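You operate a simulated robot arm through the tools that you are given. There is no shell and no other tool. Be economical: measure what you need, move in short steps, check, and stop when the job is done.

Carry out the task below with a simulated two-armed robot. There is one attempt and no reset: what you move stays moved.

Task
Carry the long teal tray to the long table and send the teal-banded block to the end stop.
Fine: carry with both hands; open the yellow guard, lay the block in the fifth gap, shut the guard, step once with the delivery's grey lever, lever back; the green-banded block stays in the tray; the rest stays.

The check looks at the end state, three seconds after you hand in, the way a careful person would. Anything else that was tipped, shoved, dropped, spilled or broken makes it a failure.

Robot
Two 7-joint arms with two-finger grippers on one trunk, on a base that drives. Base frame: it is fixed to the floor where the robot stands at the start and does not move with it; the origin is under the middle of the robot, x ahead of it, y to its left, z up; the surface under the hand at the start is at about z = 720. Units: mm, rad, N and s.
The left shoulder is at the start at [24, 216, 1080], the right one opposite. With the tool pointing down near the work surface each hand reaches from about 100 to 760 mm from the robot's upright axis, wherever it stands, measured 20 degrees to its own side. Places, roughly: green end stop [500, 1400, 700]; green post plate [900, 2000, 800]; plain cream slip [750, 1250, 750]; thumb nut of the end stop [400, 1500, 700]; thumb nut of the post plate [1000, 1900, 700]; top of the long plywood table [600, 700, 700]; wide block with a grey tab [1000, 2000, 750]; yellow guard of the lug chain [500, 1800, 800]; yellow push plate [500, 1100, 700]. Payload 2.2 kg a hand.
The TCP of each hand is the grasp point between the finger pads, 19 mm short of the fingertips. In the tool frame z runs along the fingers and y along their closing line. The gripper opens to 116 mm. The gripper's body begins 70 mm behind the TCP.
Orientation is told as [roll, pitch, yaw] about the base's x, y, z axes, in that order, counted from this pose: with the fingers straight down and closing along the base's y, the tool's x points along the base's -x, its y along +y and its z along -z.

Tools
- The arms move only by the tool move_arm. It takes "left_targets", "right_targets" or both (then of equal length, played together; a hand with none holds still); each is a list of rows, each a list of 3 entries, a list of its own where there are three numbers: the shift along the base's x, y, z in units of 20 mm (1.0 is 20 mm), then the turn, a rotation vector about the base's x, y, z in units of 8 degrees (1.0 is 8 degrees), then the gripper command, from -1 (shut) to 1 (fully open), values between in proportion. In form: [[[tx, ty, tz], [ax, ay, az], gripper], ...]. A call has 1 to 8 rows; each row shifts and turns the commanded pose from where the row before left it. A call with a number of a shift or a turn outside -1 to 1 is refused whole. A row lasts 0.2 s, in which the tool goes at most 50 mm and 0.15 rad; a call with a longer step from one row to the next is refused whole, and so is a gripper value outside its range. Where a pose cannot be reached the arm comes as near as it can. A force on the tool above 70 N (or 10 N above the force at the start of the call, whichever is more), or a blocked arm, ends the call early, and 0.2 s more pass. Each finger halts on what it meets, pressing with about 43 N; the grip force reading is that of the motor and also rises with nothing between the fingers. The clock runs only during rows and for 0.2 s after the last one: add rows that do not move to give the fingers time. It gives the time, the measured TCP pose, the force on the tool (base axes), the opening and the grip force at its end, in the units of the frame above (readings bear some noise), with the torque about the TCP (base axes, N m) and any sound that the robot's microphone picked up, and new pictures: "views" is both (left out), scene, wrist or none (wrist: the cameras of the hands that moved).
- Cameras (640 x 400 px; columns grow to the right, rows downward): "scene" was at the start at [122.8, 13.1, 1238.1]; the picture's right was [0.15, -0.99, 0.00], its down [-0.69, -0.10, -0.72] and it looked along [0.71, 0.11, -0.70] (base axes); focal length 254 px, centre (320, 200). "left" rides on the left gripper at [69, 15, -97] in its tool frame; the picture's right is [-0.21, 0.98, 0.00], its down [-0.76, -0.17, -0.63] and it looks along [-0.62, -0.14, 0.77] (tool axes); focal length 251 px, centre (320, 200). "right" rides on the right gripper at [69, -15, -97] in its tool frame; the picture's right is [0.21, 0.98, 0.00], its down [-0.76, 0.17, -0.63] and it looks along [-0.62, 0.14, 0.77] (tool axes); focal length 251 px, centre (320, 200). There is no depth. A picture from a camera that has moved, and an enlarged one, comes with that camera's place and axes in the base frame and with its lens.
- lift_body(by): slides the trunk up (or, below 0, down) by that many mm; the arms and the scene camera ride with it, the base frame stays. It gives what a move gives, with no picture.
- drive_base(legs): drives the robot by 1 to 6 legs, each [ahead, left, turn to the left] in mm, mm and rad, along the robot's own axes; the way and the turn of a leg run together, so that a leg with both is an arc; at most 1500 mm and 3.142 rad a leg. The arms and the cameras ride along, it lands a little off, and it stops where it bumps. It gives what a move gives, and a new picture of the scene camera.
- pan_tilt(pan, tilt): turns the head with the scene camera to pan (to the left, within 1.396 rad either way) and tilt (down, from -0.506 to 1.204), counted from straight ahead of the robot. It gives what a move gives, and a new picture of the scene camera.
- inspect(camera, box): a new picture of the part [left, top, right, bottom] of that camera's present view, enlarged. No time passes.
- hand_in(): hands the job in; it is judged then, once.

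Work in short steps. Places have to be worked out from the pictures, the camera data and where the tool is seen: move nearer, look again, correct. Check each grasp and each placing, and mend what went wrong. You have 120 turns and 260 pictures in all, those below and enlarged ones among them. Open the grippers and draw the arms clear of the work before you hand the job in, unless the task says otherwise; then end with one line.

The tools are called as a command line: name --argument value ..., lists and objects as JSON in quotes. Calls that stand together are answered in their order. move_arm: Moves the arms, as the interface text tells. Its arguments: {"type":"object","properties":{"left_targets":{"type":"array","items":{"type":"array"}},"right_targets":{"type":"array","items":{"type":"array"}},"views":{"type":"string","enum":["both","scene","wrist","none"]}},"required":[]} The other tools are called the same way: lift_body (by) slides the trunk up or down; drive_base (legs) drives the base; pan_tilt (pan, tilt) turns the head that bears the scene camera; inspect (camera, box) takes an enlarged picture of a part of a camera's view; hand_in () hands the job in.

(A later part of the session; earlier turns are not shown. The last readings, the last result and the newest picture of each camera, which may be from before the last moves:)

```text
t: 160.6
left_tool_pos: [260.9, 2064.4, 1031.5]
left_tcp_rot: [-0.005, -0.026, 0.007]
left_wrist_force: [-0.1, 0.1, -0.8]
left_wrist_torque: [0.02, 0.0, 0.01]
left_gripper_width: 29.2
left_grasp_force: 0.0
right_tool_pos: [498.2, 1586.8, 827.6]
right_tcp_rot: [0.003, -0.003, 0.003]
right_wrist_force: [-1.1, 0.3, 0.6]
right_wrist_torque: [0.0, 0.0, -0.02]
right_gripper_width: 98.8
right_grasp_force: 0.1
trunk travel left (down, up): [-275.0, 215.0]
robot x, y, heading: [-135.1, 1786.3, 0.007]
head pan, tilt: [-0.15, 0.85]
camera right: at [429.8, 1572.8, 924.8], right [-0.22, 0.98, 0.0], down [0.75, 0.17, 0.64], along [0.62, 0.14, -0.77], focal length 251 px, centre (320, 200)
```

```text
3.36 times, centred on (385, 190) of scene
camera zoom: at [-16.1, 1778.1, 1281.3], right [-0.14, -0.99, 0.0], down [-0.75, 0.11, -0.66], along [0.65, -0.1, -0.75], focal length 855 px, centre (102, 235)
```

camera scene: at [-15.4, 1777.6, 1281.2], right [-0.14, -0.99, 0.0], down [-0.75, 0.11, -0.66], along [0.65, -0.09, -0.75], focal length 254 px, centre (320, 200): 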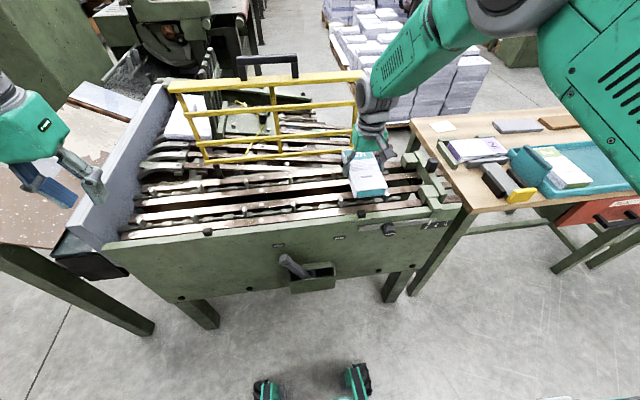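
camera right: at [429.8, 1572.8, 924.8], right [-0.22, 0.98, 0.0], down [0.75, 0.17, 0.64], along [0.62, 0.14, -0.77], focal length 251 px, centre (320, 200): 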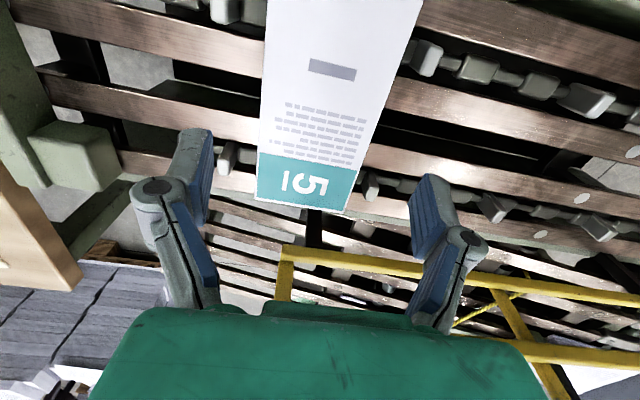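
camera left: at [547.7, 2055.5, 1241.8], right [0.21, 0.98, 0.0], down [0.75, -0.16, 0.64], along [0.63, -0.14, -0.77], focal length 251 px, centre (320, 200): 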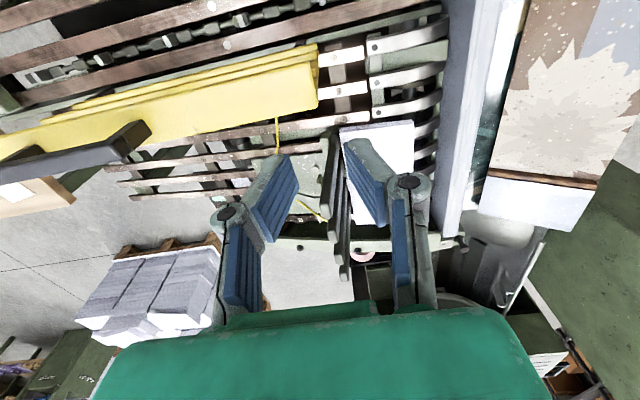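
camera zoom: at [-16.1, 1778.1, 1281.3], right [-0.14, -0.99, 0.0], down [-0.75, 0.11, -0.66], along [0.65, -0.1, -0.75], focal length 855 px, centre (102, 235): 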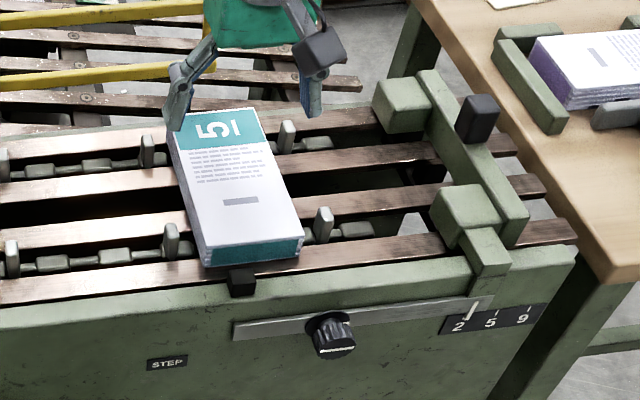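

Block 5 lies neatly in gap five. I take the right hand up and out of the guard's swing, to the right.

move_arm --right_targets '[[[0, 0, 1], [0, 0, 0], 0.7], [[0, 0, 1], [0, 0, 0], 0.7], [[0, 0, 1], [0, 0, 0], 0.7], [[-0.5, 0, 1], [0, 0, 0], 0.7], [[-1, -0.5, 1], [0, 0, 0], 0], [[-1, -1, 1], [0, 0, 0], 0], [[-1, -1, 1], [0, 0, 0], 0], [[-1, -1, 0], [0, 0, 0], 0]]' --views "none"

move_arm --right_targets '[[[-1, -1, 0], [0, 0, 0], 0], [[-1, -1, 0], [0, 0, 0], 0], [[-1, -1, 0], [0, 0, 0], 0], [[-1, -1, 0], [0, 0, 0], 0], [[-1, 0, 0], [0, 0, 0], 0]]' --left_targets '[[[0, 0, 1], [0, 0, 0], -0.25], [[0, 0, 1], [0, 0, 0], -0.25], [[0, 0, 1], [0, 0, 0], -0.25], [[0, 0, 1], [0, 0, 0], -0.25], [[0, 0, 0.5], [0, 0, 0], -0.25]]' --views "wrist"

pan_tilt --pan 0.1 --tilt 0.65

```text
t: 162.4
left_tool_pos: [262.4, 2063.9, 1032.1]
left_tcp_rot: [-0.002, -0.024, 0.007]
left_wrist_force: [-0.3, 0.0, 0.3]
left_wrist_torque: [0.01, 0.01, -0.01]
left_gripper_width: 28.9
left_grasp_force: 0.0
right_tool_pos: [407.5, 1514.3, 968.2]
right_tcp_rot: [0.005, -0.003, 0.003]
right_wrist_force: [-0.2, 0.2, -0.1]
right_wrist_torque: [0.01, -0.01, -0.02]
right_gripper_width: 57.9
right_grasp_force: 0.0
trunk travel left (down, up): [-275.0, 215.0]
robot x, y, heading: [-134.4, 1786.9, 0.006]
head pan, tilt: [-0.15, 0.85]
```

```text
t: 163.6
left_tool_pos: [260.2, 2068.5, 1120.8]
left_tcp_rot: [-0.004, -0.026, 0.008]
left_wrist_force: [-0.7, -0.3, 0.2]
left_wrist_torque: [0.0, -0.01, 0.01]
left_gripper_width: 43.4
left_grasp_force: 0.0
right_tool_pos: [309.2, 1436.6, 968.9]
right_tcp_rot: [-0.001, -0.005, 0.001]
right_wrist_force: [-0.1, 0.3, -0.7]
right_wrist_torque: [0.01, -0.03, 0.03]
right_gripper_width: 58.0
right_grasp_force: 0.0
trunk travel left (down, up): [-275.0, 215.0]
robot x, y, heading: [-136.5, 1786.4, 0.011]
head pan, tilt: [-0.15, 0.85]
camera right: at [239.1, 1423.6, 1064.9], right [-0.22, 0.98, 0.0], down [0.75, 0.17, 0.64], along [0.62, 0.14, -0.77], focal length 251 px, centre (320, 200)
camera left: at [188.8, 2083.2, 1215.4], right [0.21, 0.98, 0.0], down [0.74, -0.16, 0.65], along [0.64, -0.13, -0.76], focal length 251 px, centre (320, 200)
```

right: 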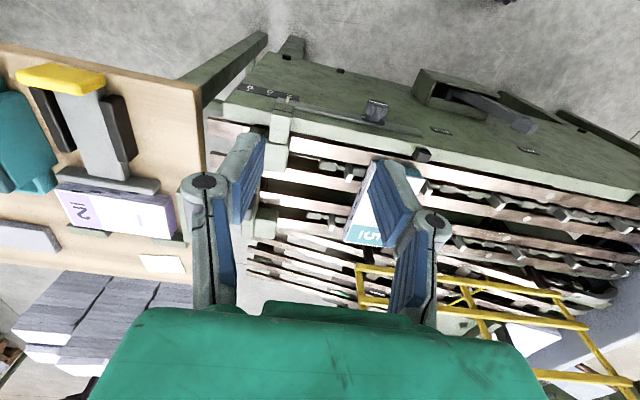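
left: 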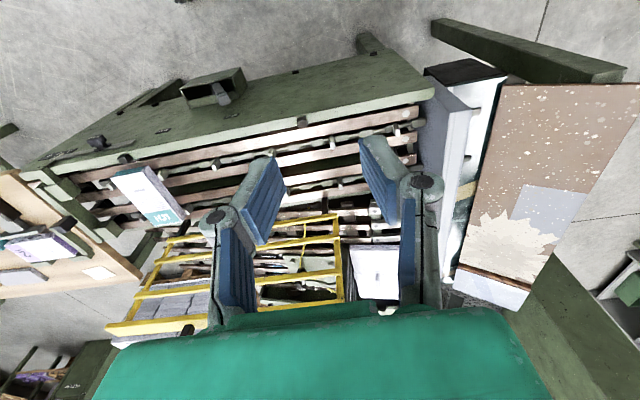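

```text
t: 164.4
left_tool_pos: [262.0, 2067.9, 1121.9]
left_tcp_rot: [-0.004, -0.025, 0.009]
left_wrist_force: [0.3, -0.9, 0.8]
left_wrist_torque: [-0.01, 0.0, -0.03]
left_gripper_width: 43.4
left_grasp_force: 0.1
right_tool_pos: [310.0, 1437.6, 968.8]
right_tcp_rot: [0.002, -0.002, 0.003]
right_wrist_force: [-0.3, 0.1, 0.2]
right_wrist_torque: [0.0, -0.02, 0.0]
right_gripper_width: 58.2
right_grasp_force: 0.0
trunk travel left (down, up): [-275.0, 215.0]
robot x, y, heading: [-133.7, 1791.3, 0.006]
head pan, tilt: [0.099, 0.649]
camera scene: at [-7.6, 1799.5, 1297.9], right [0.1, -0.99, 0.0], down [-0.6, -0.06, -0.79], along [0.79, 0.08, -0.61], focal length 254 px, centre (320, 200)
```

scene: 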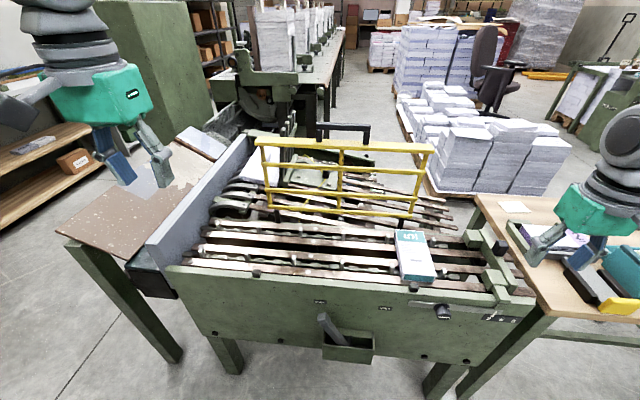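

The guard stands ~94° open with its front plate on top at about (612, y, 1002). To shut it in a controlled way I'll straddle that plate from above with fingers closing along x (yaw 90°). I turn the left hand first.

move_arm --left_targets '[[[0, -0.4, 0], [0, 0, 0.94], -0.25], [[0, -0.4, 0], [0, 0, 0.94], -0.25], [[0, -0.4, 0], [0, 0, 0.94], -0.25], [[0, -0.4, 0], [0, 0, 0.94], -0.25], [[0, -0.4, 0], [0, 0, 0.94], -0.25], [[0, -0.4, 0], [0, 0, 0.94], -0.25], [[0, -0.4, 0], [0, 0, 0.94], -0.25], [[0, -0.4, 0], [0, 0, 0.94], -0.25]]' --views "none"

move_arm --left_targets '[[[0.5, -0.4, 0], [0, 0, 0.94], 0.1], [[0.5, -0.4, 0], [0, 0, 0.94], 0.1], [[0.5, -0.4, 0], [0, 0, 0.94], 0.1], [[0.5, -0.4, 0], [0, 0, 0.9], 0.1]]' --views "wrist"

```text
t: 166.2
left_tool_pos: [261.1, 2000.3, 1121.3]
left_tcp_rot: [-0.001, -0.026, 1.057]
left_wrist_force: [0.7, -0.1, -0.3]
left_wrist_torque: [-0.01, 0.01, -0.02]
left_gripper_width: 43.3
left_grasp_force: 0.1
right_tool_pos: [308.7, 1435.6, 968.1]
right_tcp_rot: [0.002, -0.003, 0.004]
right_wrist_force: [0.0, -0.1, 0.8]
right_wrist_torque: [-0.01, 0.0, 0.01]
right_gripper_width: 58.1
right_grasp_force: 0.1
trunk travel left (down, up): [-275.0, 215.0]
robot x, y, heading: [-136.4, 1788.0, 0.003]
head pan, tilt: [0.099, 0.649]
```

```text
t: 167.2
left_tool_pos: [302.4, 1968.1, 1121.1]
left_tcp_rot: [-0.001, -0.026, 1.579]
left_wrist_force: [-0.2, 1.2, -0.5]
left_wrist_torque: [0.01, 0.03, -0.03]
left_gripper_width: 63.7
left_grasp_force: 0.2
right_tool_pos: [308.7, 1433.8, 967.8]
right_tcp_rot: [0.004, -0.004, 0.003]
right_wrist_force: [-0.1, -0.3, 0.5]
right_wrist_torque: [0.03, -0.02, -0.01]
right_gripper_width: 57.8
right_grasp_force: 0.1
trunk travel left (down, up): [-275.0, 215.0]
robot x, y, heading: [-136.5, 1787.0, 0.006]
head pan, tilt: [0.099, 0.649]
camera left: at [287.3, 1895.6, 1214.8], right [-0.98, 0.21, 0.0], down [0.16, 0.74, 0.65], along [0.13, 0.64, -0.76], focal length 251 px, centre (320, 200)
```

left: 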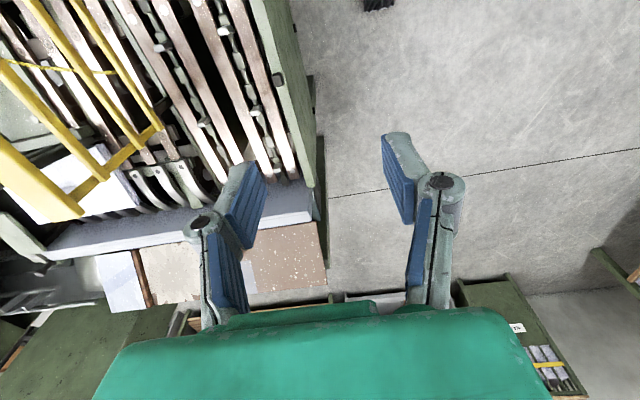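

Hand yawed properly. I drive forward 105 mm and extend the hand above the guard's top plate.

drive_base --legs '[[105, 0, 0]]'

move_arm --left_targets '[[[1, -0.2, 0], [0, 0.2, 0], 0.1], [[1, -0.2, 0], [0, 0, 0], 0.1], [[1, -0.2, 0], [0, 0, 0], 0.1], [[1, -0.2, 0], [0, 0, 0], 0.1], [[1, -0.2, 0], [0, 0, 0], 0.1], [[1, -0.2, 0], [0, 0, 0], 0.1], [[1, -0.2, 0], [0, 0, 0], 0.1], [[1, 0, 0], [0, 0, 0], 0.1]]' --views "both"

```text
t: 168.3
left_tool_pos: [408.9, 1969.4, 1120.6]
left_tcp_rot: [-0.003, -0.025, 1.576]
left_wrist_force: [0.3, -0.1, 0.1]
left_wrist_torque: [-0.03, -0.02, -0.01]
left_gripper_width: 63.9
left_grasp_force: 0.0
right_tool_pos: [415.8, 1436.9, 968.1]
right_tcp_rot: [0.0, -0.003, 0.005]
right_wrist_force: [1.3, 0.2, -0.6]
right_wrist_torque: [-0.03, 0.03, 0.01]
right_gripper_width: 58.0
right_grasp_force: 0.0
trunk travel left (down, up): [-275.0, 215.0]
robot x, y, heading: [-28.5, 1789.1, 0.004]
head pan, tilt: [0.099, 0.649]
camera scene: at [98.6, 1797.7, 1297.9], right [0.11, -0.99, 0.0], down [-0.6, -0.06, -0.79], along [0.79, 0.08, -0.61], focal length 254 px, centre (320, 200)
```

scene: 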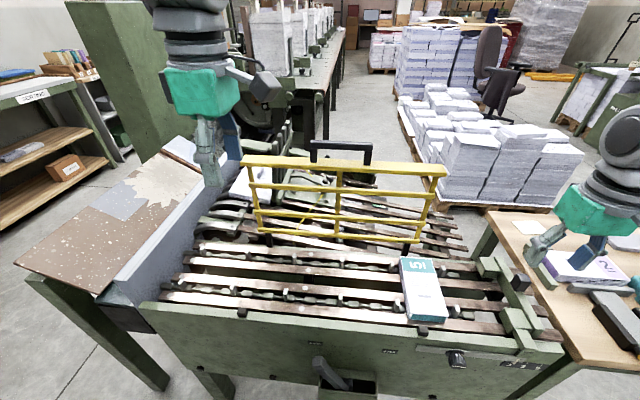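

```text
t: 170.1
left_tool_pos: [567.3, 1942.0, 1120.0]
left_tcp_rot: [0.027, -0.025, 1.575]
left_wrist_force: [0.5, -0.8, 0.3]
left_wrist_torque: [0.01, -0.01, 0.01]
left_gripper_width: 64.0
left_grasp_force: 0.1
right_tool_pos: [414.0, 1436.3, 968.7]
right_tcp_rot: [0.002, -0.005, 0.003]
right_wrist_force: [-0.1, -0.4, -0.4]
right_wrist_torque: [-0.05, 0.04, 0.01]
right_gripper_width: 58.1
right_grasp_force: 0.1
trunk travel left (down, up): [-275.0, 215.0]
robot x, y, heading: [-28.6, 1787.1, 0.005]
head pan, tilt: [0.099, 0.649]
camera scene: at [100.9, 1796.9, 1297.6], right [0.11, -0.99, 0.0], down [-0.61, -0.06, -0.79], along [0.79, 0.09, -0.61], focal length 254 px, centre (320, 200)
camera left: at [554.5, 1871.0, 1215.2], right [-0.98, 0.21, 0.03], down [0.18, 0.74, 0.65], along [0.11, 0.64, -0.76], focal length 251 px, centre (320, 200)
```

scene: 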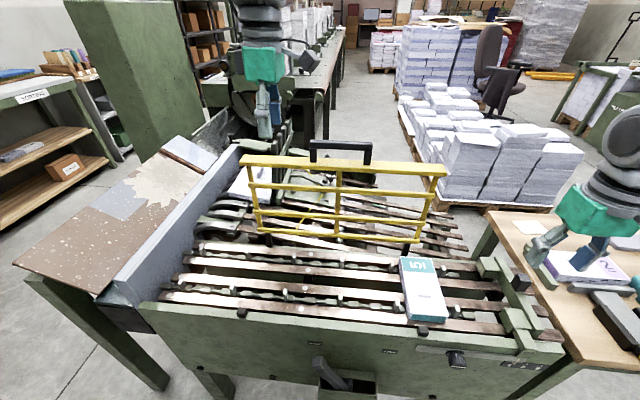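
left: 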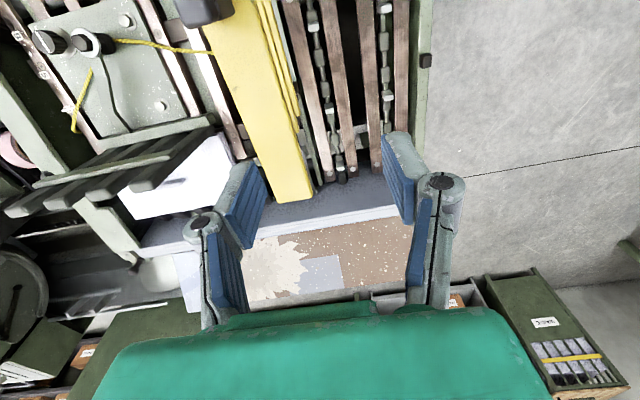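

The plate top centre is at x≈610 at this y. I move over it and descend to straddle it.

move_arm --left_targets '[[[0.75, 0, 0], [0, -0.2, 0], 0.1], [[0.75, 0, 0], [0, 0, 0], 0.1], [[0.65, 0, 0], [0, 0, 0], 0.1], [[0, 0, -0.7], [0, 0, 0], 0.1], [[0, 0, -0.7], [0, 0, 0], 0.1], [[0, 0, -0.7], [0, 0, 0], 0.1], [[0, 0, 0], [0, 0, 0], 0.1]]' --views "both"

```text
t: 171.7
left_tool_pos: [608.9, 1941.1, 1080.0]
left_tcp_rot: [-0.003, -0.026, 1.576]
left_wrist_force: [-0.1, 0.0, -0.7]
left_wrist_torque: [-0.03, -0.04, 0.0]
left_gripper_width: 63.7
left_grasp_force: 0.0
right_tool_pos: [413.9, 1435.5, 968.6]
right_tcp_rot: [0.001, -0.008, 0.004]
right_wrist_force: [0.5, -0.1, 0.3]
right_wrist_torque: [0.02, -0.05, -0.03]
right_gripper_width: 57.8
right_grasp_force: 0.0
trunk travel left (down, up): [-275.0, 215.0]
robot x, y, heading: [-31.8, 1785.5, 0.01]
head pan, tilt: [0.099, 0.649]
camera scene: at [99.7, 1796.7, 1297.8], right [0.11, -0.99, 0.0], down [-0.6, -0.06, -0.79], along [0.79, 0.09, -0.61], focal length 254 px, centre (320, 200)
camera left: at [593.7, 1870.2, 1173.4], right [-0.98, 0.21, 0.0], down [0.16, 0.74, 0.65], along [0.13, 0.64, -0.76], focal length 251 px, centre (320, 200)
```

scene: 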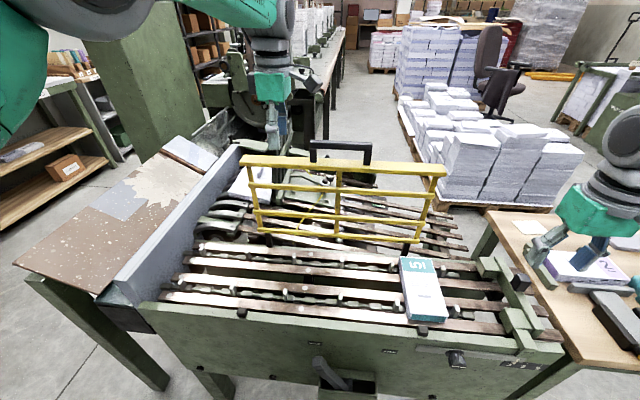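
left: 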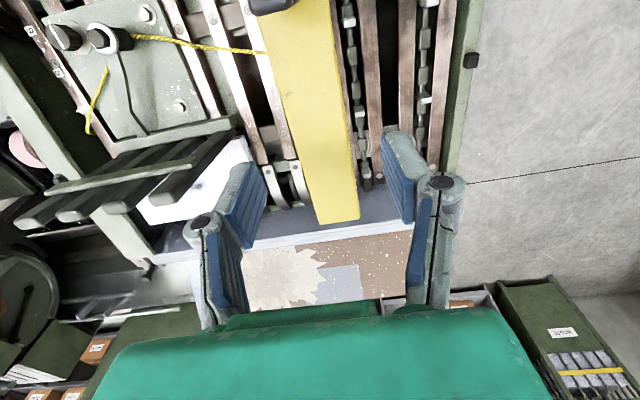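

Centred over the plate. I descend to z≈995 so the fingers stand on either side of it.

move_arm --left_targets '[[[0, 0, -0.8], [0, 0, 0], 0.1], [[0, 0, -0.8], [0, 0, 0], 0.1], [[0, 0, -0.8], [0, 0, 0], 0.1], [[0, 0, -0.8], [0, 0, 0], 0.1], [[0, 0, -0.8], [0, 0, 0], 0.1], [[0, 0, 0], [0, 0, 0], 0.1]]' --views "both"

```text
t: 173.1
left_tool_pos: [609.6, 1941.9, 999.7]
left_tcp_rot: [-0.004, -0.028, 1.575]
left_wrist_force: [0.7, 0.4, -0.2]
left_wrist_torque: [0.01, 0.0, 0.03]
left_gripper_width: 63.4
left_grasp_force: 0.1
right_tool_pos: [413.0, 1435.8, 969.7]
right_tcp_rot: [0.001, -0.007, 0.004]
right_wrist_force: [-0.3, 0.2, -0.5]
right_wrist_torque: [0.01, -0.02, 0.01]
right_gripper_width: 57.8
right_grasp_force: 0.1
trunk travel left (down, up): [-275.0, 215.0]
robot x, y, heading: [-30.3, 1789.7, 0.008]
head pan, tilt: [0.099, 0.649]
camera scene: at [99.7, 1796.7, 1297.8], right [0.11, -0.99, 0.0], down [-0.6, -0.06, -0.79], along [0.79, 0.09, -0.61], focal length 254 px, centre (320, 200)
camera left: at [593.6, 1869.8, 1093.4], right [-0.98, 0.21, 0.0], down [0.16, 0.74, 0.65], along [0.13, 0.64, -0.76], focal length 251 px, centre (320, 200)
```

scene: 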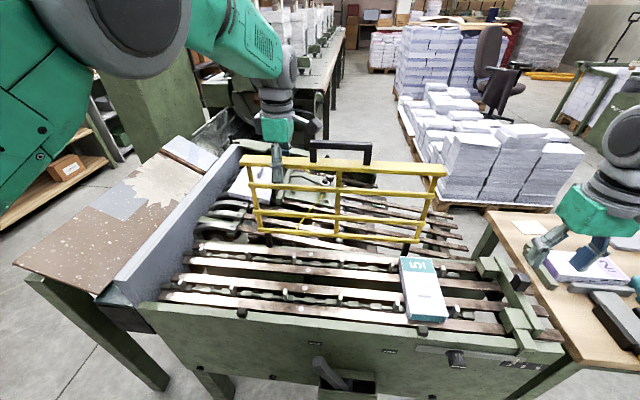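
left: 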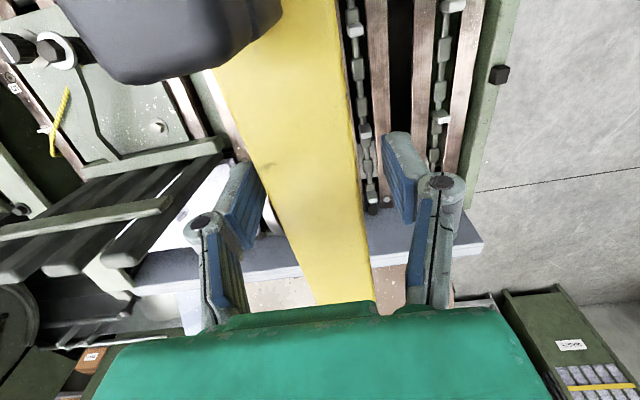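

The plate stands between the fingers. I swing it back along the arc to ~70° and check.

move_arm --left_targets '[[[-0.83, 0, 0.02], [0, 0, 0], 0.1], [[-0.74, 0, -0.04], [0, 0, 0], 0.1], [[-0.915, 0, -0.12], [0, 0, 0], 0.1], [[-0.905, 0, -0.2], [0, 0, 0], 0.1], [[-0.88, 0, -0.28], [0, 0, 0], 0.1]]' --views "both"

```text
t: 174.3
left_tool_pos: [524.0, 1955.6, 980.0]
left_tcp_rot: [0.017, -0.001, 1.611]
left_wrist_force: [-1.0, 0.4, -0.6]
left_wrist_torque: [0.0, 0.0, -0.03]
left_gripper_width: 64.5
left_grasp_force: 0.4
right_tool_pos: [412.7, 1435.7, 969.3]
right_tcp_rot: [0.003, -0.007, 0.003]
right_wrist_force: [-0.5, -0.5, 0.4]
right_wrist_torque: [0.0, -0.03, 0.02]
right_gripper_width: 57.9
right_grasp_force: 0.0
trunk travel left (down, up): [-275.0, 215.0]
robot x, y, heading: [-26.7, 1788.8, 0.008]
head pan, tilt: [0.099, 0.649]
camera scene: at [98.9, 1796.9, 1297.9], right [0.11, -0.99, 0.0], down [-0.6, -0.06, -0.79], along [0.79, 0.09, -0.61], focal length 254 px, centre (320, 200)
camera left: at [512.2, 1885.6, 1075.2], right [-0.98, 0.18, 0.02], down [0.15, 0.76, 0.63], along [0.1, 0.62, -0.78], focal length 251 px, centre (320, 200)
```

scene: 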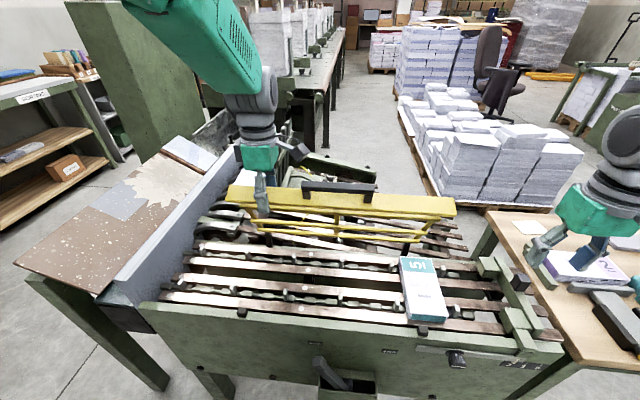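
left: 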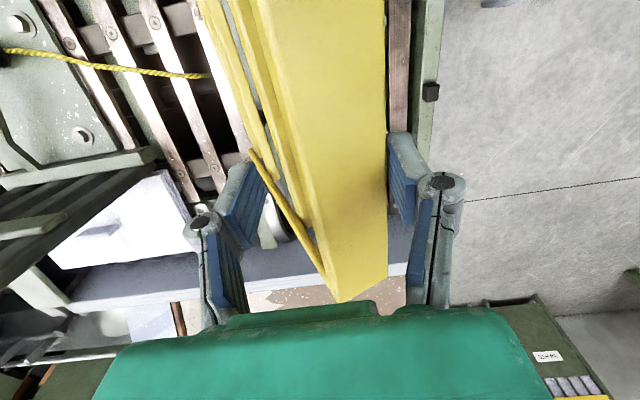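

The guard follows, resting on the front finger. I continue down the arc to ~40°.

move_arm --left_targets '[[[-0.855, 0, -0.355], [0, 0, 0], 0.1], [[-0.82, 0, -0.425], [0, 0, 0], 0.1], [[-0.78, 0, -0.495], [0, 0, 0], 0.1], [[-0.735, 0, -0.565], [0, 0, 0], 0.1], [[-0.68, 0, -0.625], [0, 0, 0], 0.1], [[-0.625, 0, -0.68], [0, 0, 0], 0.1]]' --views "both"

```text
t: 175.7
left_tool_pos: [439.4, 1951.4, 930.9]
left_tcp_rot: [0.002, 0.031, 1.627]
left_wrist_force: [0.7, -1.0, 0.9]
left_wrist_torque: [-0.01, -0.04, 0.01]
left_gripper_width: 63.9
left_grasp_force: 0.0
right_tool_pos: [413.1, 1435.9, 968.8]
right_tcp_rot: [0.001, -0.008, 0.004]
right_wrist_force: [-0.3, 0.1, -0.6]
right_wrist_torque: [0.01, 0.0, -0.04]
right_gripper_width: 58.2
right_grasp_force: 0.0
trunk travel left (down, up): [-275.0, 215.0]
robot x, y, heading: [-27.9, 1787.2, 0.007]
head pan, tilt: [0.099, 0.649]
camera scene: at [99.0, 1796.8, 1297.9], right [0.11, -0.99, 0.0], down [-0.6, -0.06, -0.79], along [0.79, 0.09, -0.61], focal length 254 px, centre (320, 200)
camera left: at [427.6, 1885.6, 1029.1], right [-0.99, 0.16, -0.01], down [0.12, 0.78, 0.61], along [0.1, 0.6, -0.79], focal length 251 px, centre (320, 200)
```

scene: 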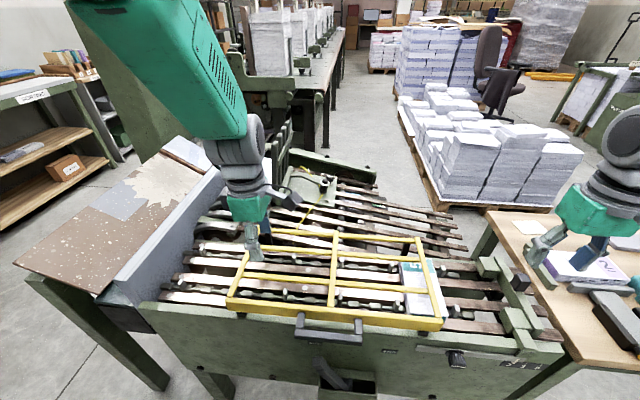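
left: 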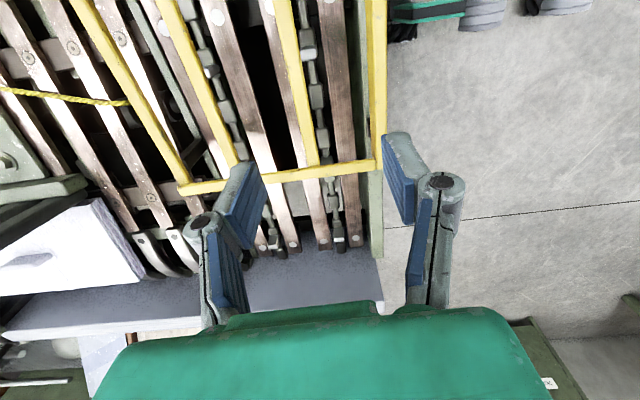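

The guard slipped under the front finger and closed. I check block and guard, then lift the left hand away.

inspect --camera "scene" --box '[200, 200, 520, 400]'

move_arm --left_targets '[[[0, 0, 1], [0, 0, 0], 0.1], [[0, 0, 1], [0, 0, 0], 0.1], [[-0.5, 0, 1], [0, 0, 0], 0.1], [[-0.5, 0, 1], [0, 0, 0], -0.3], [[-0.5, 0, 0.5], [0, 0, 0], -0.3]]' --views "scene"

```text
2.00 times, centred on (360, 300) of scene
camera zoom: at [99.0, 1796.8, 1297.9], right [0.11, -0.99, 0.0], down [-0.6, -0.06, -0.79], along [0.79, 0.09, -0.61], focal length 509 px, centre (240, 0)
```

zoom: 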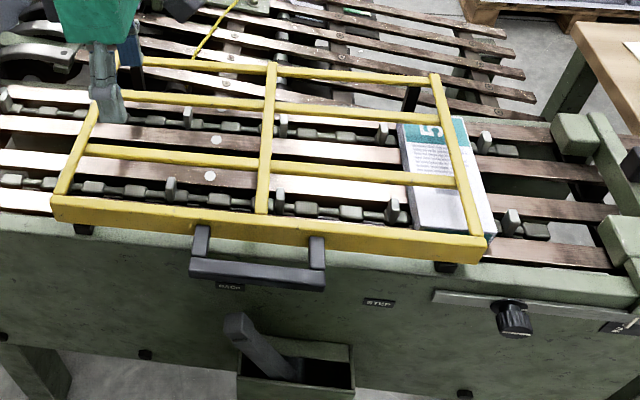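

```text
t: 176.9
left_tool_pos: [405.0, 1945.1, 1016.7]
left_tcp_rot: [-0.001, 0.0, 1.591]
left_wrist_force: [0.1, 0.2, 0.0]
left_wrist_torque: [0.01, 0.04, 0.01]
left_gripper_width: 40.8
left_grasp_force: 0.1
right_tool_pos: [413.0, 1435.5, 968.9]
right_tcp_rot: [0.003, -0.006, 0.004]
right_wrist_force: [0.4, 0.5, -0.3]
right_wrist_torque: [0.01, 0.0, -0.02]
right_gripper_width: 58.2
right_grasp_force: 0.1
trunk travel left (down, up): [-275.0, 215.0]
robot x, y, heading: [-31.1, 1790.0, 0.004]
head pan, tilt: [0.099, 0.649]
camera scene: at [98.2, 1796.3, 1298.0], right [0.11, -0.99, 0.0], down [-0.6, -0.06, -0.79], along [0.79, 0.09, -0.61], focal length 254 px, centre (320, 200)
```

scene: 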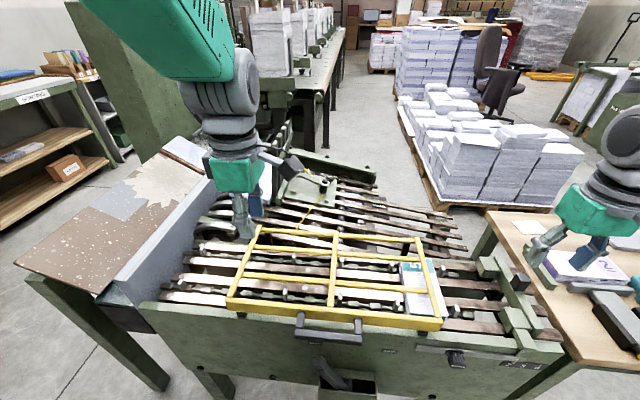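

Guard is shut and the block sits correctly in gap five. Next the grey lever: I back off, lower the trunk, and tilt the right hand forward to reach it from the front beneath the guard handle.

drive_base --legs '[[-190, 0, 0], [0, 120, 0]]'

lift_body --by -150

move_arm --right_targets '[[[-0.2, 0, 0], [0, -0.94, 0], 0], [[-0.2, 0, 0], [0, -0.94, 0], 0], [[-0.2, 0, 0], [0, -0.94, 0], 0], [[-0.2, 0, 0], [0, -0.94, 0], 0], [[-0.2, 0, 0], [0, -0.94, 0], 0], [[0, 0, 0], [0, -0.94, 0], 0], [[0, 0, 0], [0, 0, 0], 0]]' --views "both"

```text
t: 179.3
left_tool_pos: [219.0, 2016.6, 1026.3]
left_tcp_rot: [-0.015, -0.034, 1.575]
left_wrist_force: [0.6, -3.4, -0.6]
left_wrist_torque: [0.27, 0.08, 0.0]
left_gripper_width: 40.5
left_grasp_force: 0.1
right_tool_pos: [227.5, 1515.0, 955.5]
right_tcp_rot: [0.038, -0.001, -0.001]
right_wrist_force: [-0.7, -1.7, 0.5]
right_wrist_torque: [0.25, -0.09, 0.0]
right_gripper_width: 57.9
right_grasp_force: 0.0
trunk travel left (down, up): [-275.0, 215.0]
robot x, y, heading: [-220.6, 1897.0, 0.006]
head pan, tilt: [0.099, 0.649]
camera scene: at [-87.6, 1863.0, 1297.1], right [0.1, -0.99, -0.04], down [-0.6, -0.03, -0.8], along [0.79, 0.1, -0.6], focal length 254 px, centre (320, 200)
```

scene: 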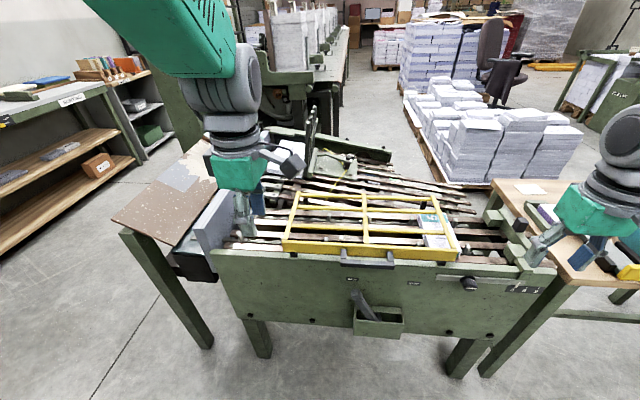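

```text
t: 181.1
left_tool_pos: [214.5, 2037.6, 875.7]
left_tcp_rot: [-0.02, -0.015, 1.568]
left_wrist_force: [0.1, -0.2, -1.3]
left_wrist_torque: [0.05, -0.04, -0.01]
left_gripper_width: 40.4
left_grasp_force: 0.0
right_tool_pos: [223.4, 1536.0, 816.7]
right_tcp_rot: [0.01, -0.009, -0.001]
right_wrist_force: [0.4, -1.0, 0.0]
right_wrist_torque: [0.02, 0.01, 0.02]
right_gripper_width: 57.6
right_grasp_force: 0.0
trunk travel left (down, up): [-125.0, 365.0]
robot x, y, heading: [-219.0, 1894.4, 0.003]
head pan, tilt: [0.099, 0.649]
```

```text
t: 182.7
left_tool_pos: [214.0, 2039.8, 876.0]
left_tcp_rot: [-0.024, -0.013, 1.567]
left_wrist_force: [0.6, -0.3, 0.3]
left_wrist_torque: [0.01, 0.02, 0.01]
left_gripper_width: 40.5
left_grasp_force: 0.1
right_tool_pos: [221.3, 1533.0, 816.3]
right_tcp_rot: [0.013, -0.795, -0.011]
right_wrist_force: [0.0, -0.2, -0.5]
right_wrist_torque: [0.03, -0.04, -0.01]
right_gripper_width: 57.8
right_grasp_force: 0.1
right hand out of reach, approached as far as the arm can: row 6
trunk travel left (down, up): [-125.0, 365.0]
robot x, y, heading: [-216.3, 1896.6, 0.012]
head pan, tilt: [0.099, 0.649]
camera scene: at [-90.7, 1886.3, 1148.0], right [0.1, -0.99, -0.02], down [-0.6, -0.05, -0.8], along [0.79, 0.09, -0.6], focal length 254 px, centre (320, 200)
camera right: at [105.5, 1519.6, 834.2], right [-0.15, 0.98, -0.14], down [0.08, 0.16, 0.98], along [0.99, 0.14, -0.1], focal length 251 px, centre (320, 200)
```

scene: 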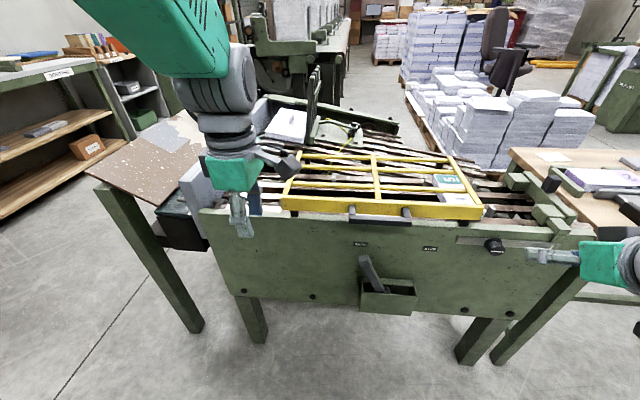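
right: 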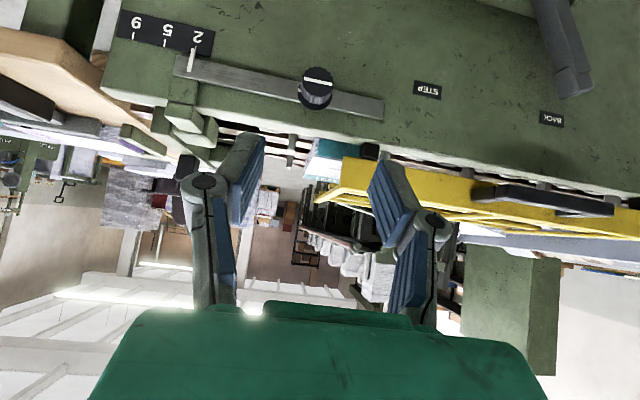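

The lever tip is at about (337,1827,643). I shift the robot 75 mm left and move the right hand across and down in front of the lever.

drive_base --legs '[[0, 75, 0]]'

move_arm --right_targets '[[[0, 1, 0], [0, 0, 0], 0], [[0, 1, 0], [0, 0, 0], 0], [[0, 1, 0], [0, 0, 0], 0], [[0, 1, 0], [0, 0, 0], 0], [[0, 1, -0.5], [0, 0, 0], 0], [[0, 1, -1], [0, 0, 0], 0], [[0, 1, -1], [0, 0, 0], 0], [[0, 1, -1], [0, 0, 0], 0]]' --views "none"

move_arm --right_targets '[[[0, 1, -1], [0, 0, 0], 0], [[0, 1, -1], [0, 0, 0], 0], [[0, 0.5, -1], [0, 0, 0], 0], [[0, 0, -1], [0, 0, 0], 0], [[0, 0, -1], [0, 0, 0], 0], [[0, 0, 0], [0, 0, 0], 0]]' --views "both"

```text
t: 183.7
left_tool_pos: [215.9, 2104.8, 877.7]
left_tcp_rot: [-0.02, -0.012, 1.574]
left_wrist_force: [-0.8, -1.3, -0.2]
left_wrist_torque: [0.12, -0.03, -0.03]
left_gripper_width: 40.6
left_grasp_force: 0.1
right_tool_pos: [222.8, 1598.8, 812.1]
right_tcp_rot: [0.029, -0.791, -0.02]
right_wrist_force: [-0.1, -0.2, -0.5]
right_wrist_torque: [0.04, 0.0, 0.04]
right_gripper_width: 58.1
right_grasp_force: 0.0
trunk travel left (down, up): [-125.0, 365.0]
robot x, y, heading: [-215.2, 1967.5, 0.007]
head pan, tilt: [0.099, 0.649]
camera scene: at [-90.5, 1957.8, 1147.9], right [0.11, -0.99, -0.02], down [-0.6, -0.05, -0.8], along [0.79, 0.1, -0.61], focal length 254 px, centre (320, 200)
```

scene: 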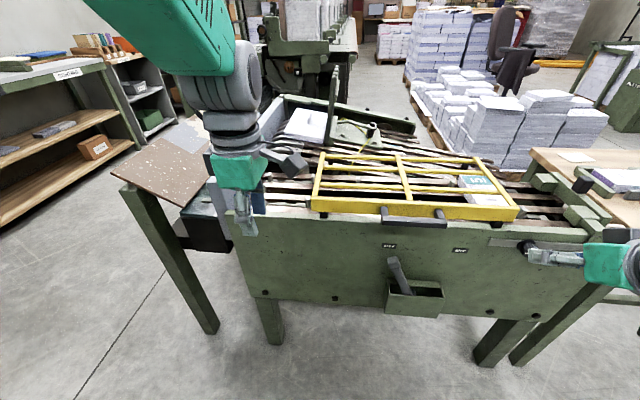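

```text
t: 185.5
left_tool_pos: [214.5, 2120.7, 875.0]
left_tcp_rot: [-0.025, 0.0, 1.569]
left_wrist_force: [0.5, 0.8, -0.9]
left_wrist_torque: [-0.01, 0.05, -0.02]
left_gripper_width: 40.5
left_grasp_force: 0.1
right_tool_pos: [231.2, 1771.9, 750.7]
right_tcp_rot: [0.002, -0.795, -0.001]
right_wrist_force: [-0.8, 0.7, -0.3]
right_wrist_torque: [-0.01, -0.05, -0.01]
right_gripper_width: 57.8
right_grasp_force: 0.0
right hand out of reach, approached as far as the arm can: row 1, 3
trunk travel left (down, up): [-125.0, 365.0]
robot x, y, heading: [-218.2, 1968.6, 0.007]
head pan, tilt: [0.099, 0.649]
```

```text
t: 186.9
left_tool_pos: [212.5, 2117.6, 876.6]
left_tcp_rot: [-0.024, 0.003, 1.571]
left_wrist_force: [0.2, -0.2, 0.1]
left_wrist_torque: [0.02, -0.01, 0.02]
left_gripper_width: 40.4
left_grasp_force: 0.0
right_tool_pos: [230.9, 1819.9, 649.3]
right_tcp_rot: [0.006, -0.797, -0.004]
right_wrist_force: [0.0, -0.4, 0.4]
right_wrist_torque: [-0.03, 0.01, 0.03]
right_gripper_width: 58.1
right_grasp_force: 0.0
trunk travel left (down, up): [-125.0, 365.0]
robot x, y, heading: [-214.4, 1967.9, 0.011]
head pan, tilt: [0.099, 0.649]
camera scene: at [-90.5, 1975.2, 1148.0], right [0.11, -0.99, 0.0], down [-0.6, -0.06, -0.79], along [0.79, 0.09, -0.61], focal length 254 px, centre (320, 200)
camera right: at [113.5, 1806.4, 666.5], right [-0.15, 0.98, -0.15], down [0.08, 0.16, 0.98], along [0.99, 0.13, -0.1], focal length 251 px, centre (320, 200)
```

scene: 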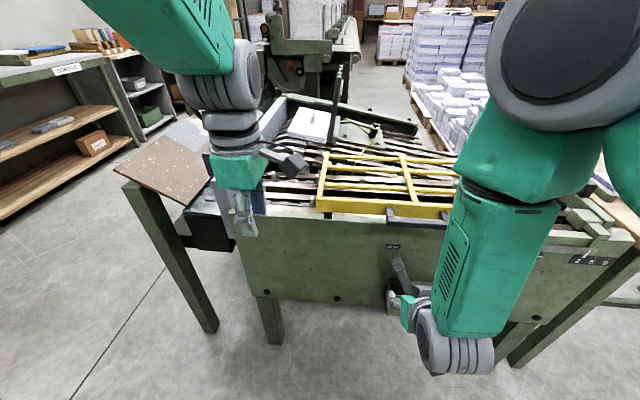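
right: 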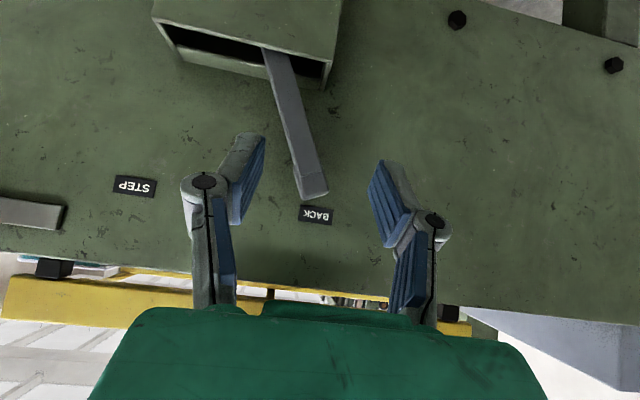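

The lever sits right between the fingers in view. I move in: to about (327,1818,615).

move_arm --right_targets '[[[0.9, 0, -0.35], [0, 0, 0], 0], [[0.9, 0, -0.35], [0, 0, 0], 0], [[0.9, 0, -0.35], [0, 0, 0], 0], [[0.9, 0, -0.35], [0, 0, 0], 0], [[0.9, 0, -0.3], [0, 0, 0], 0], [[0, 0, 0], [0, 0, 0], 0]]' --views "wrist"

```text
t: 188.3
left_tool_pos: [213.4, 2120.0, 875.2]
left_tcp_rot: [-0.023, 0.005, 1.572]
left_wrist_force: [0.0, 0.1, 0.5]
left_wrist_torque: [0.03, 0.0, 0.0]
left_gripper_width: 40.6
left_grasp_force: 0.0
right_tool_pos: [320.6, 1822.4, 615.9]
right_tcp_rot: [0.003, -0.794, -0.004]
right_wrist_force: [0.0, -0.4, 1.0]
right_wrist_torque: [-0.02, 0.0, 0.01]
right_gripper_width: 58.1
right_grasp_force: 0.1
trunk travel left (down, up): [-125.0, 365.0]
robot x, y, heading: [-216.7, 1971.7, 0.004]
head pan, tilt: [0.099, 0.649]
camera right: at [203.4, 1808.3, 633.2], right [-0.15, 0.98, -0.15], down [0.08, 0.16, 0.98], along [0.99, 0.14, -0.1], focal length 251 px, centre (320, 200)
```

right: 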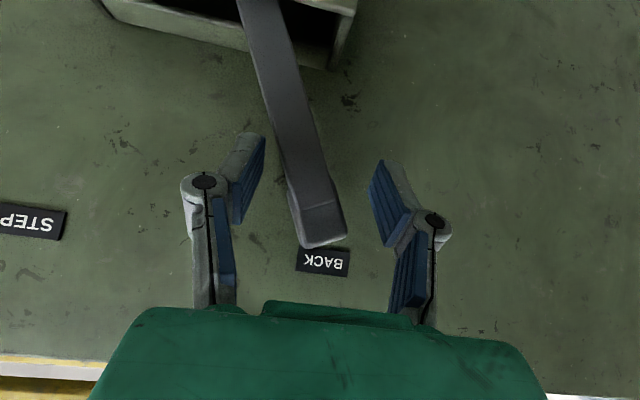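

The lever is centred between the fingers at the right depth. I narrow the opening and push it toward STEP along its arc.

move_arm --right_targets '[[[0.1, -0.3, 0], [0, 0, 0], -0.35], [[0, 0, 0], [0, 0, 0], -0.35], [[0, -0.7, 0.25], [0, 0, 0], -0.35], [[0, -0.7, 0.18], [0, 0, 0], -0.35], [[0, -0.7, 0.1], [0, 0, 0], -0.35], [[0, -0.7, 0.05], [0, 0, 0], -0.35], [[0, -0.7, -0.03], [0, 0, 0], -0.35], [[0, -0.7, -0.1], [0, 0, 0], -0.35]]' --views "wrist"

```text
t: 190.1
left_tool_pos: [213.6, 2118.8, 875.8]
left_tcp_rot: [-0.022, 0.005, 1.573]
left_wrist_force: [-0.3, -0.4, -0.1]
left_wrist_torque: [0.01, 0.0, 0.01]
left_gripper_width: 40.5
left_grasp_force: 0.2
right_tool_pos: [321.5, 1730.0, 623.7]
right_tcp_rot: [0.003, -0.795, -0.003]
right_wrist_force: [0.5, 2.6, 2.2]
right_wrist_torque: [0.08, -0.02, 0.0]
right_gripper_width: 39.6
right_grasp_force: 1.5
trunk travel left (down, up): [-125.0, 365.0]
robot x, y, heading: [-217.0, 1970.7, -0.001]
head pan, tilt: [0.099, 0.649]
camera right: at [205.0, 1717.6, 642.3], right [-0.15, 0.98, -0.15], down [0.08, 0.16, 0.98], along [0.99, 0.13, -0.1], focal length 251 px, centre (320, 200)
```

right: 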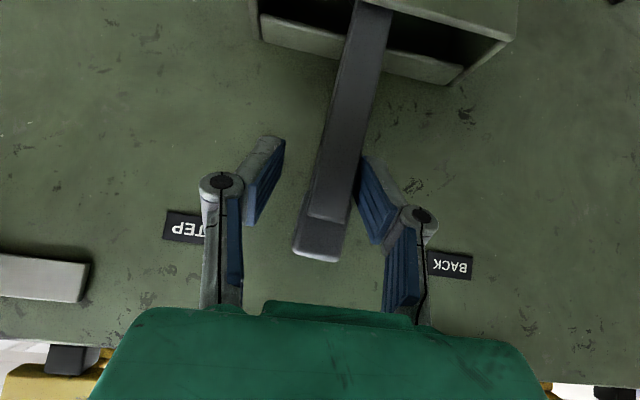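

The lever moves with the finger, now past the middle. I keep pushing until it stops.

move_arm --right_targets '[[[0, -0.6, -0.12], [0, 0, 0], -0.35], [[0, -0.6, -0.18], [0, 0, 0], -0.35], [[0, -0.5, -0.2], [0, 0, 0], -0.35], [[0, -0.4, -0.15], [0, 0, 0], -0.35], [[0, -0.3, -0.1], [0, 0, 0], -0.35], [[0, 0, 0], [0, 0, 0], -0.35]]' --views "both"

```text
t: 191.5
left_tool_pos: [212.8, 2120.0, 876.8]
left_tcp_rot: [-0.024, 0.008, 1.573]
left_wrist_force: [-0.1, -0.9, -1.0]
left_wrist_torque: [0.01, 0.01, 0.0]
left_gripper_width: 40.5
left_grasp_force: 0.1
right_tool_pos: [321.9, 1685.1, 610.5]
right_tcp_rot: [0.002, -0.799, -0.002]
right_wrist_force: [-0.2, 9.1, 5.9]
right_wrist_torque: [0.27, -0.16, 0.01]
right_gripper_width: 43.4
right_grasp_force: 3.9
trunk travel left (down, up): [-125.0, 365.0]
robot x, y, heading: [-216.5, 1968.2, 0.004]
head pan, tilt: [0.099, 0.649]
camera scene: at [-90.7, 1979.6, 1148.0], right [0.11, -0.99, 0.0], down [-0.6, -0.07, -0.79], along [0.79, 0.08, -0.61], focal length 254 px, centre (320, 200)
camera right: at [205.0, 1671.5, 628.2], right [-0.15, 0.98, -0.15], down [0.08, 0.16, 0.98], along [0.99, 0.14, -0.1], focal length 251 px, centre (320, 200)
```

scene: 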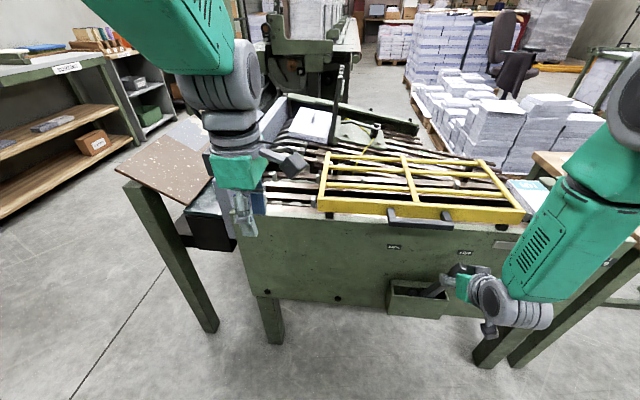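
right: 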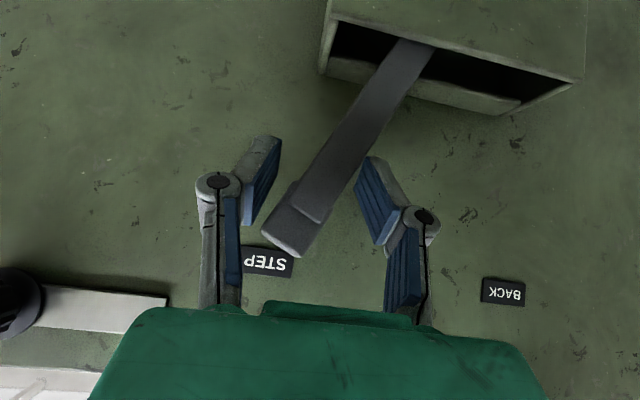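

The lever is at STEP and the block has moved out from under the guard. I push a little more to feel the stop.

move_arm --right_targets '[[[0, -0.3, -0.12], [0, 0, 0], -0.35], [[0, -0.3, -0.12], [0, 0, 0], -0.35], [[0, 0, 0], [0, 0, 0], -0.35]]' --views "both"

inspect --camera "scene" --box '[440, 120, 640, 245]'

```text
t: 192.3
left_tool_pos: [212.2, 2123.3, 877.3]
left_tcp_rot: [-0.026, 0.013, 1.575]
left_wrist_force: [-0.3, -0.1, 0.2]
left_wrist_torque: [0.01, 0.0, 0.01]
left_gripper_width: 40.5
left_grasp_force: 0.0
right_tool_pos: [322.0, 1677.7, 607.9]
right_tcp_rot: [0.006, -0.803, 0.0]
right_wrist_force: [-2.7, 28.1, 25.5]
right_wrist_torque: [1.29, -0.27, 0.14]
right_gripper_width: 58.3
right_grasp_force: 16.1
trunk travel left (down, up): [-125.0, 365.0]
robot x, y, heading: [-220.0, 1968.0, 0.008]
head pan, tilt: [0.099, 0.649]
camera scene: at [-93.4, 1985.2, 1148.5], right [0.11, -0.99, 0.01], down [-0.6, -0.07, -0.8], along [0.79, 0.08, -0.61], focal length 254 px, centre (320, 200)
camera right: at [205.9, 1663.5, 625.6], right [-0.15, 0.98, -0.15], down [0.07, 0.16, 0.98], along [0.99, 0.14, -0.09], focal length 251 px, centre (320, 200)
```

scene: 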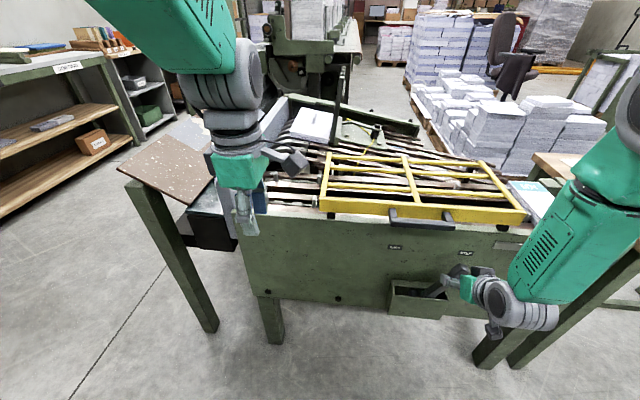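
right: 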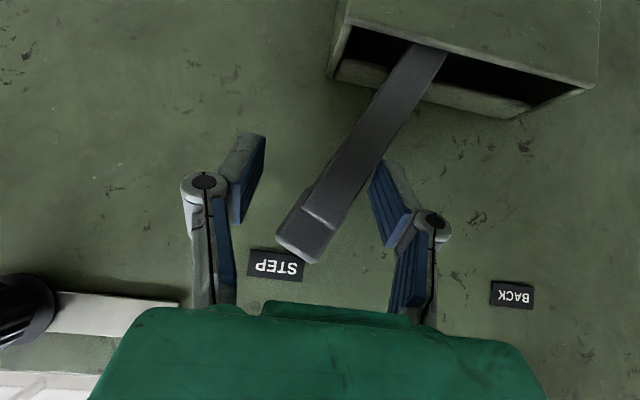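

```text
3.20 times, centred on (540, 182) of scene
camera zoom: at [-93.4, 1985.2, 1148.5], right [0.11, -0.99, 0.01], down [-0.6, -0.07, -0.8], along [0.79, 0.08, -0.61], focal length 814 px, centre (-384, 256)
```

zoom: 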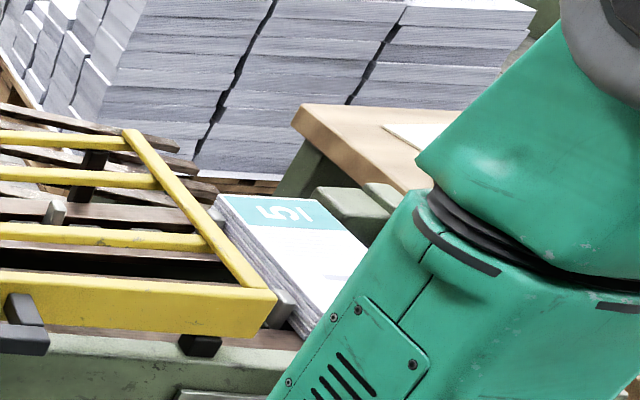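

The lever hit its stop (28 N), the step is complete. Now I bring the lever back along the arc.

move_arm --right_targets '[[[0, 0.9, 0.35], [0, 0, 0], -0.35], [[0, 0.9, 0.3], [0, 0, 0], -0.35], [[0, 0.9, 0.2], [0, 0, 0], -0.35], [[0, 0.9, 0.1], [0, 0, 0], -0.35], [[0, 0.9, -0.05], [0, 0, 0], -0.35], [[0, 0.9, -0.15], [0, 0, 0], -0.35], [[0, 0.9, -0.25], [0, 0, 0], -0.35], [[0, 0.7, -0.25], [0, 0, 0], -0.35]]' --views "wrist"

```text
t: 194.1
left_tool_pos: [213.9, 2120.5, 876.1]
left_tcp_rot: [-0.022, 0.007, 1.573]
left_wrist_force: [0.6, -1.0, -0.1]
left_wrist_torque: [0.0, 0.01, -0.03]
left_gripper_width: 40.3
left_grasp_force: 0.0
right_tool_pos: [322.4, 1812.6, 609.0]
right_tcp_rot: [0.003, -0.795, -0.001]
right_wrist_force: [0.8, -1.9, 0.8]
right_wrist_torque: [-0.01, -0.02, -0.01]
right_gripper_width: 39.2
right_grasp_force: 0.7
trunk travel left (down, up): [-125.0, 365.0]
robot x, y, heading: [-217.1, 1968.8, 0.015]
head pan, tilt: [0.099, 0.649]
camera right: at [205.3, 1799.3, 627.4], right [-0.15, 0.98, -0.15], down [0.08, 0.17, 0.98], along [0.99, 0.14, -0.1], focal length 251 px, centre (320, 200)
```

right: 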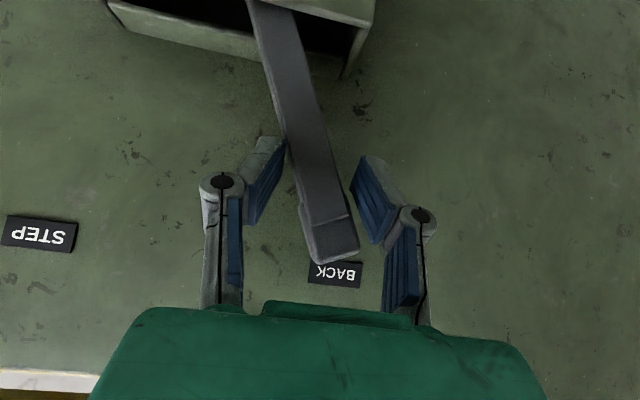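

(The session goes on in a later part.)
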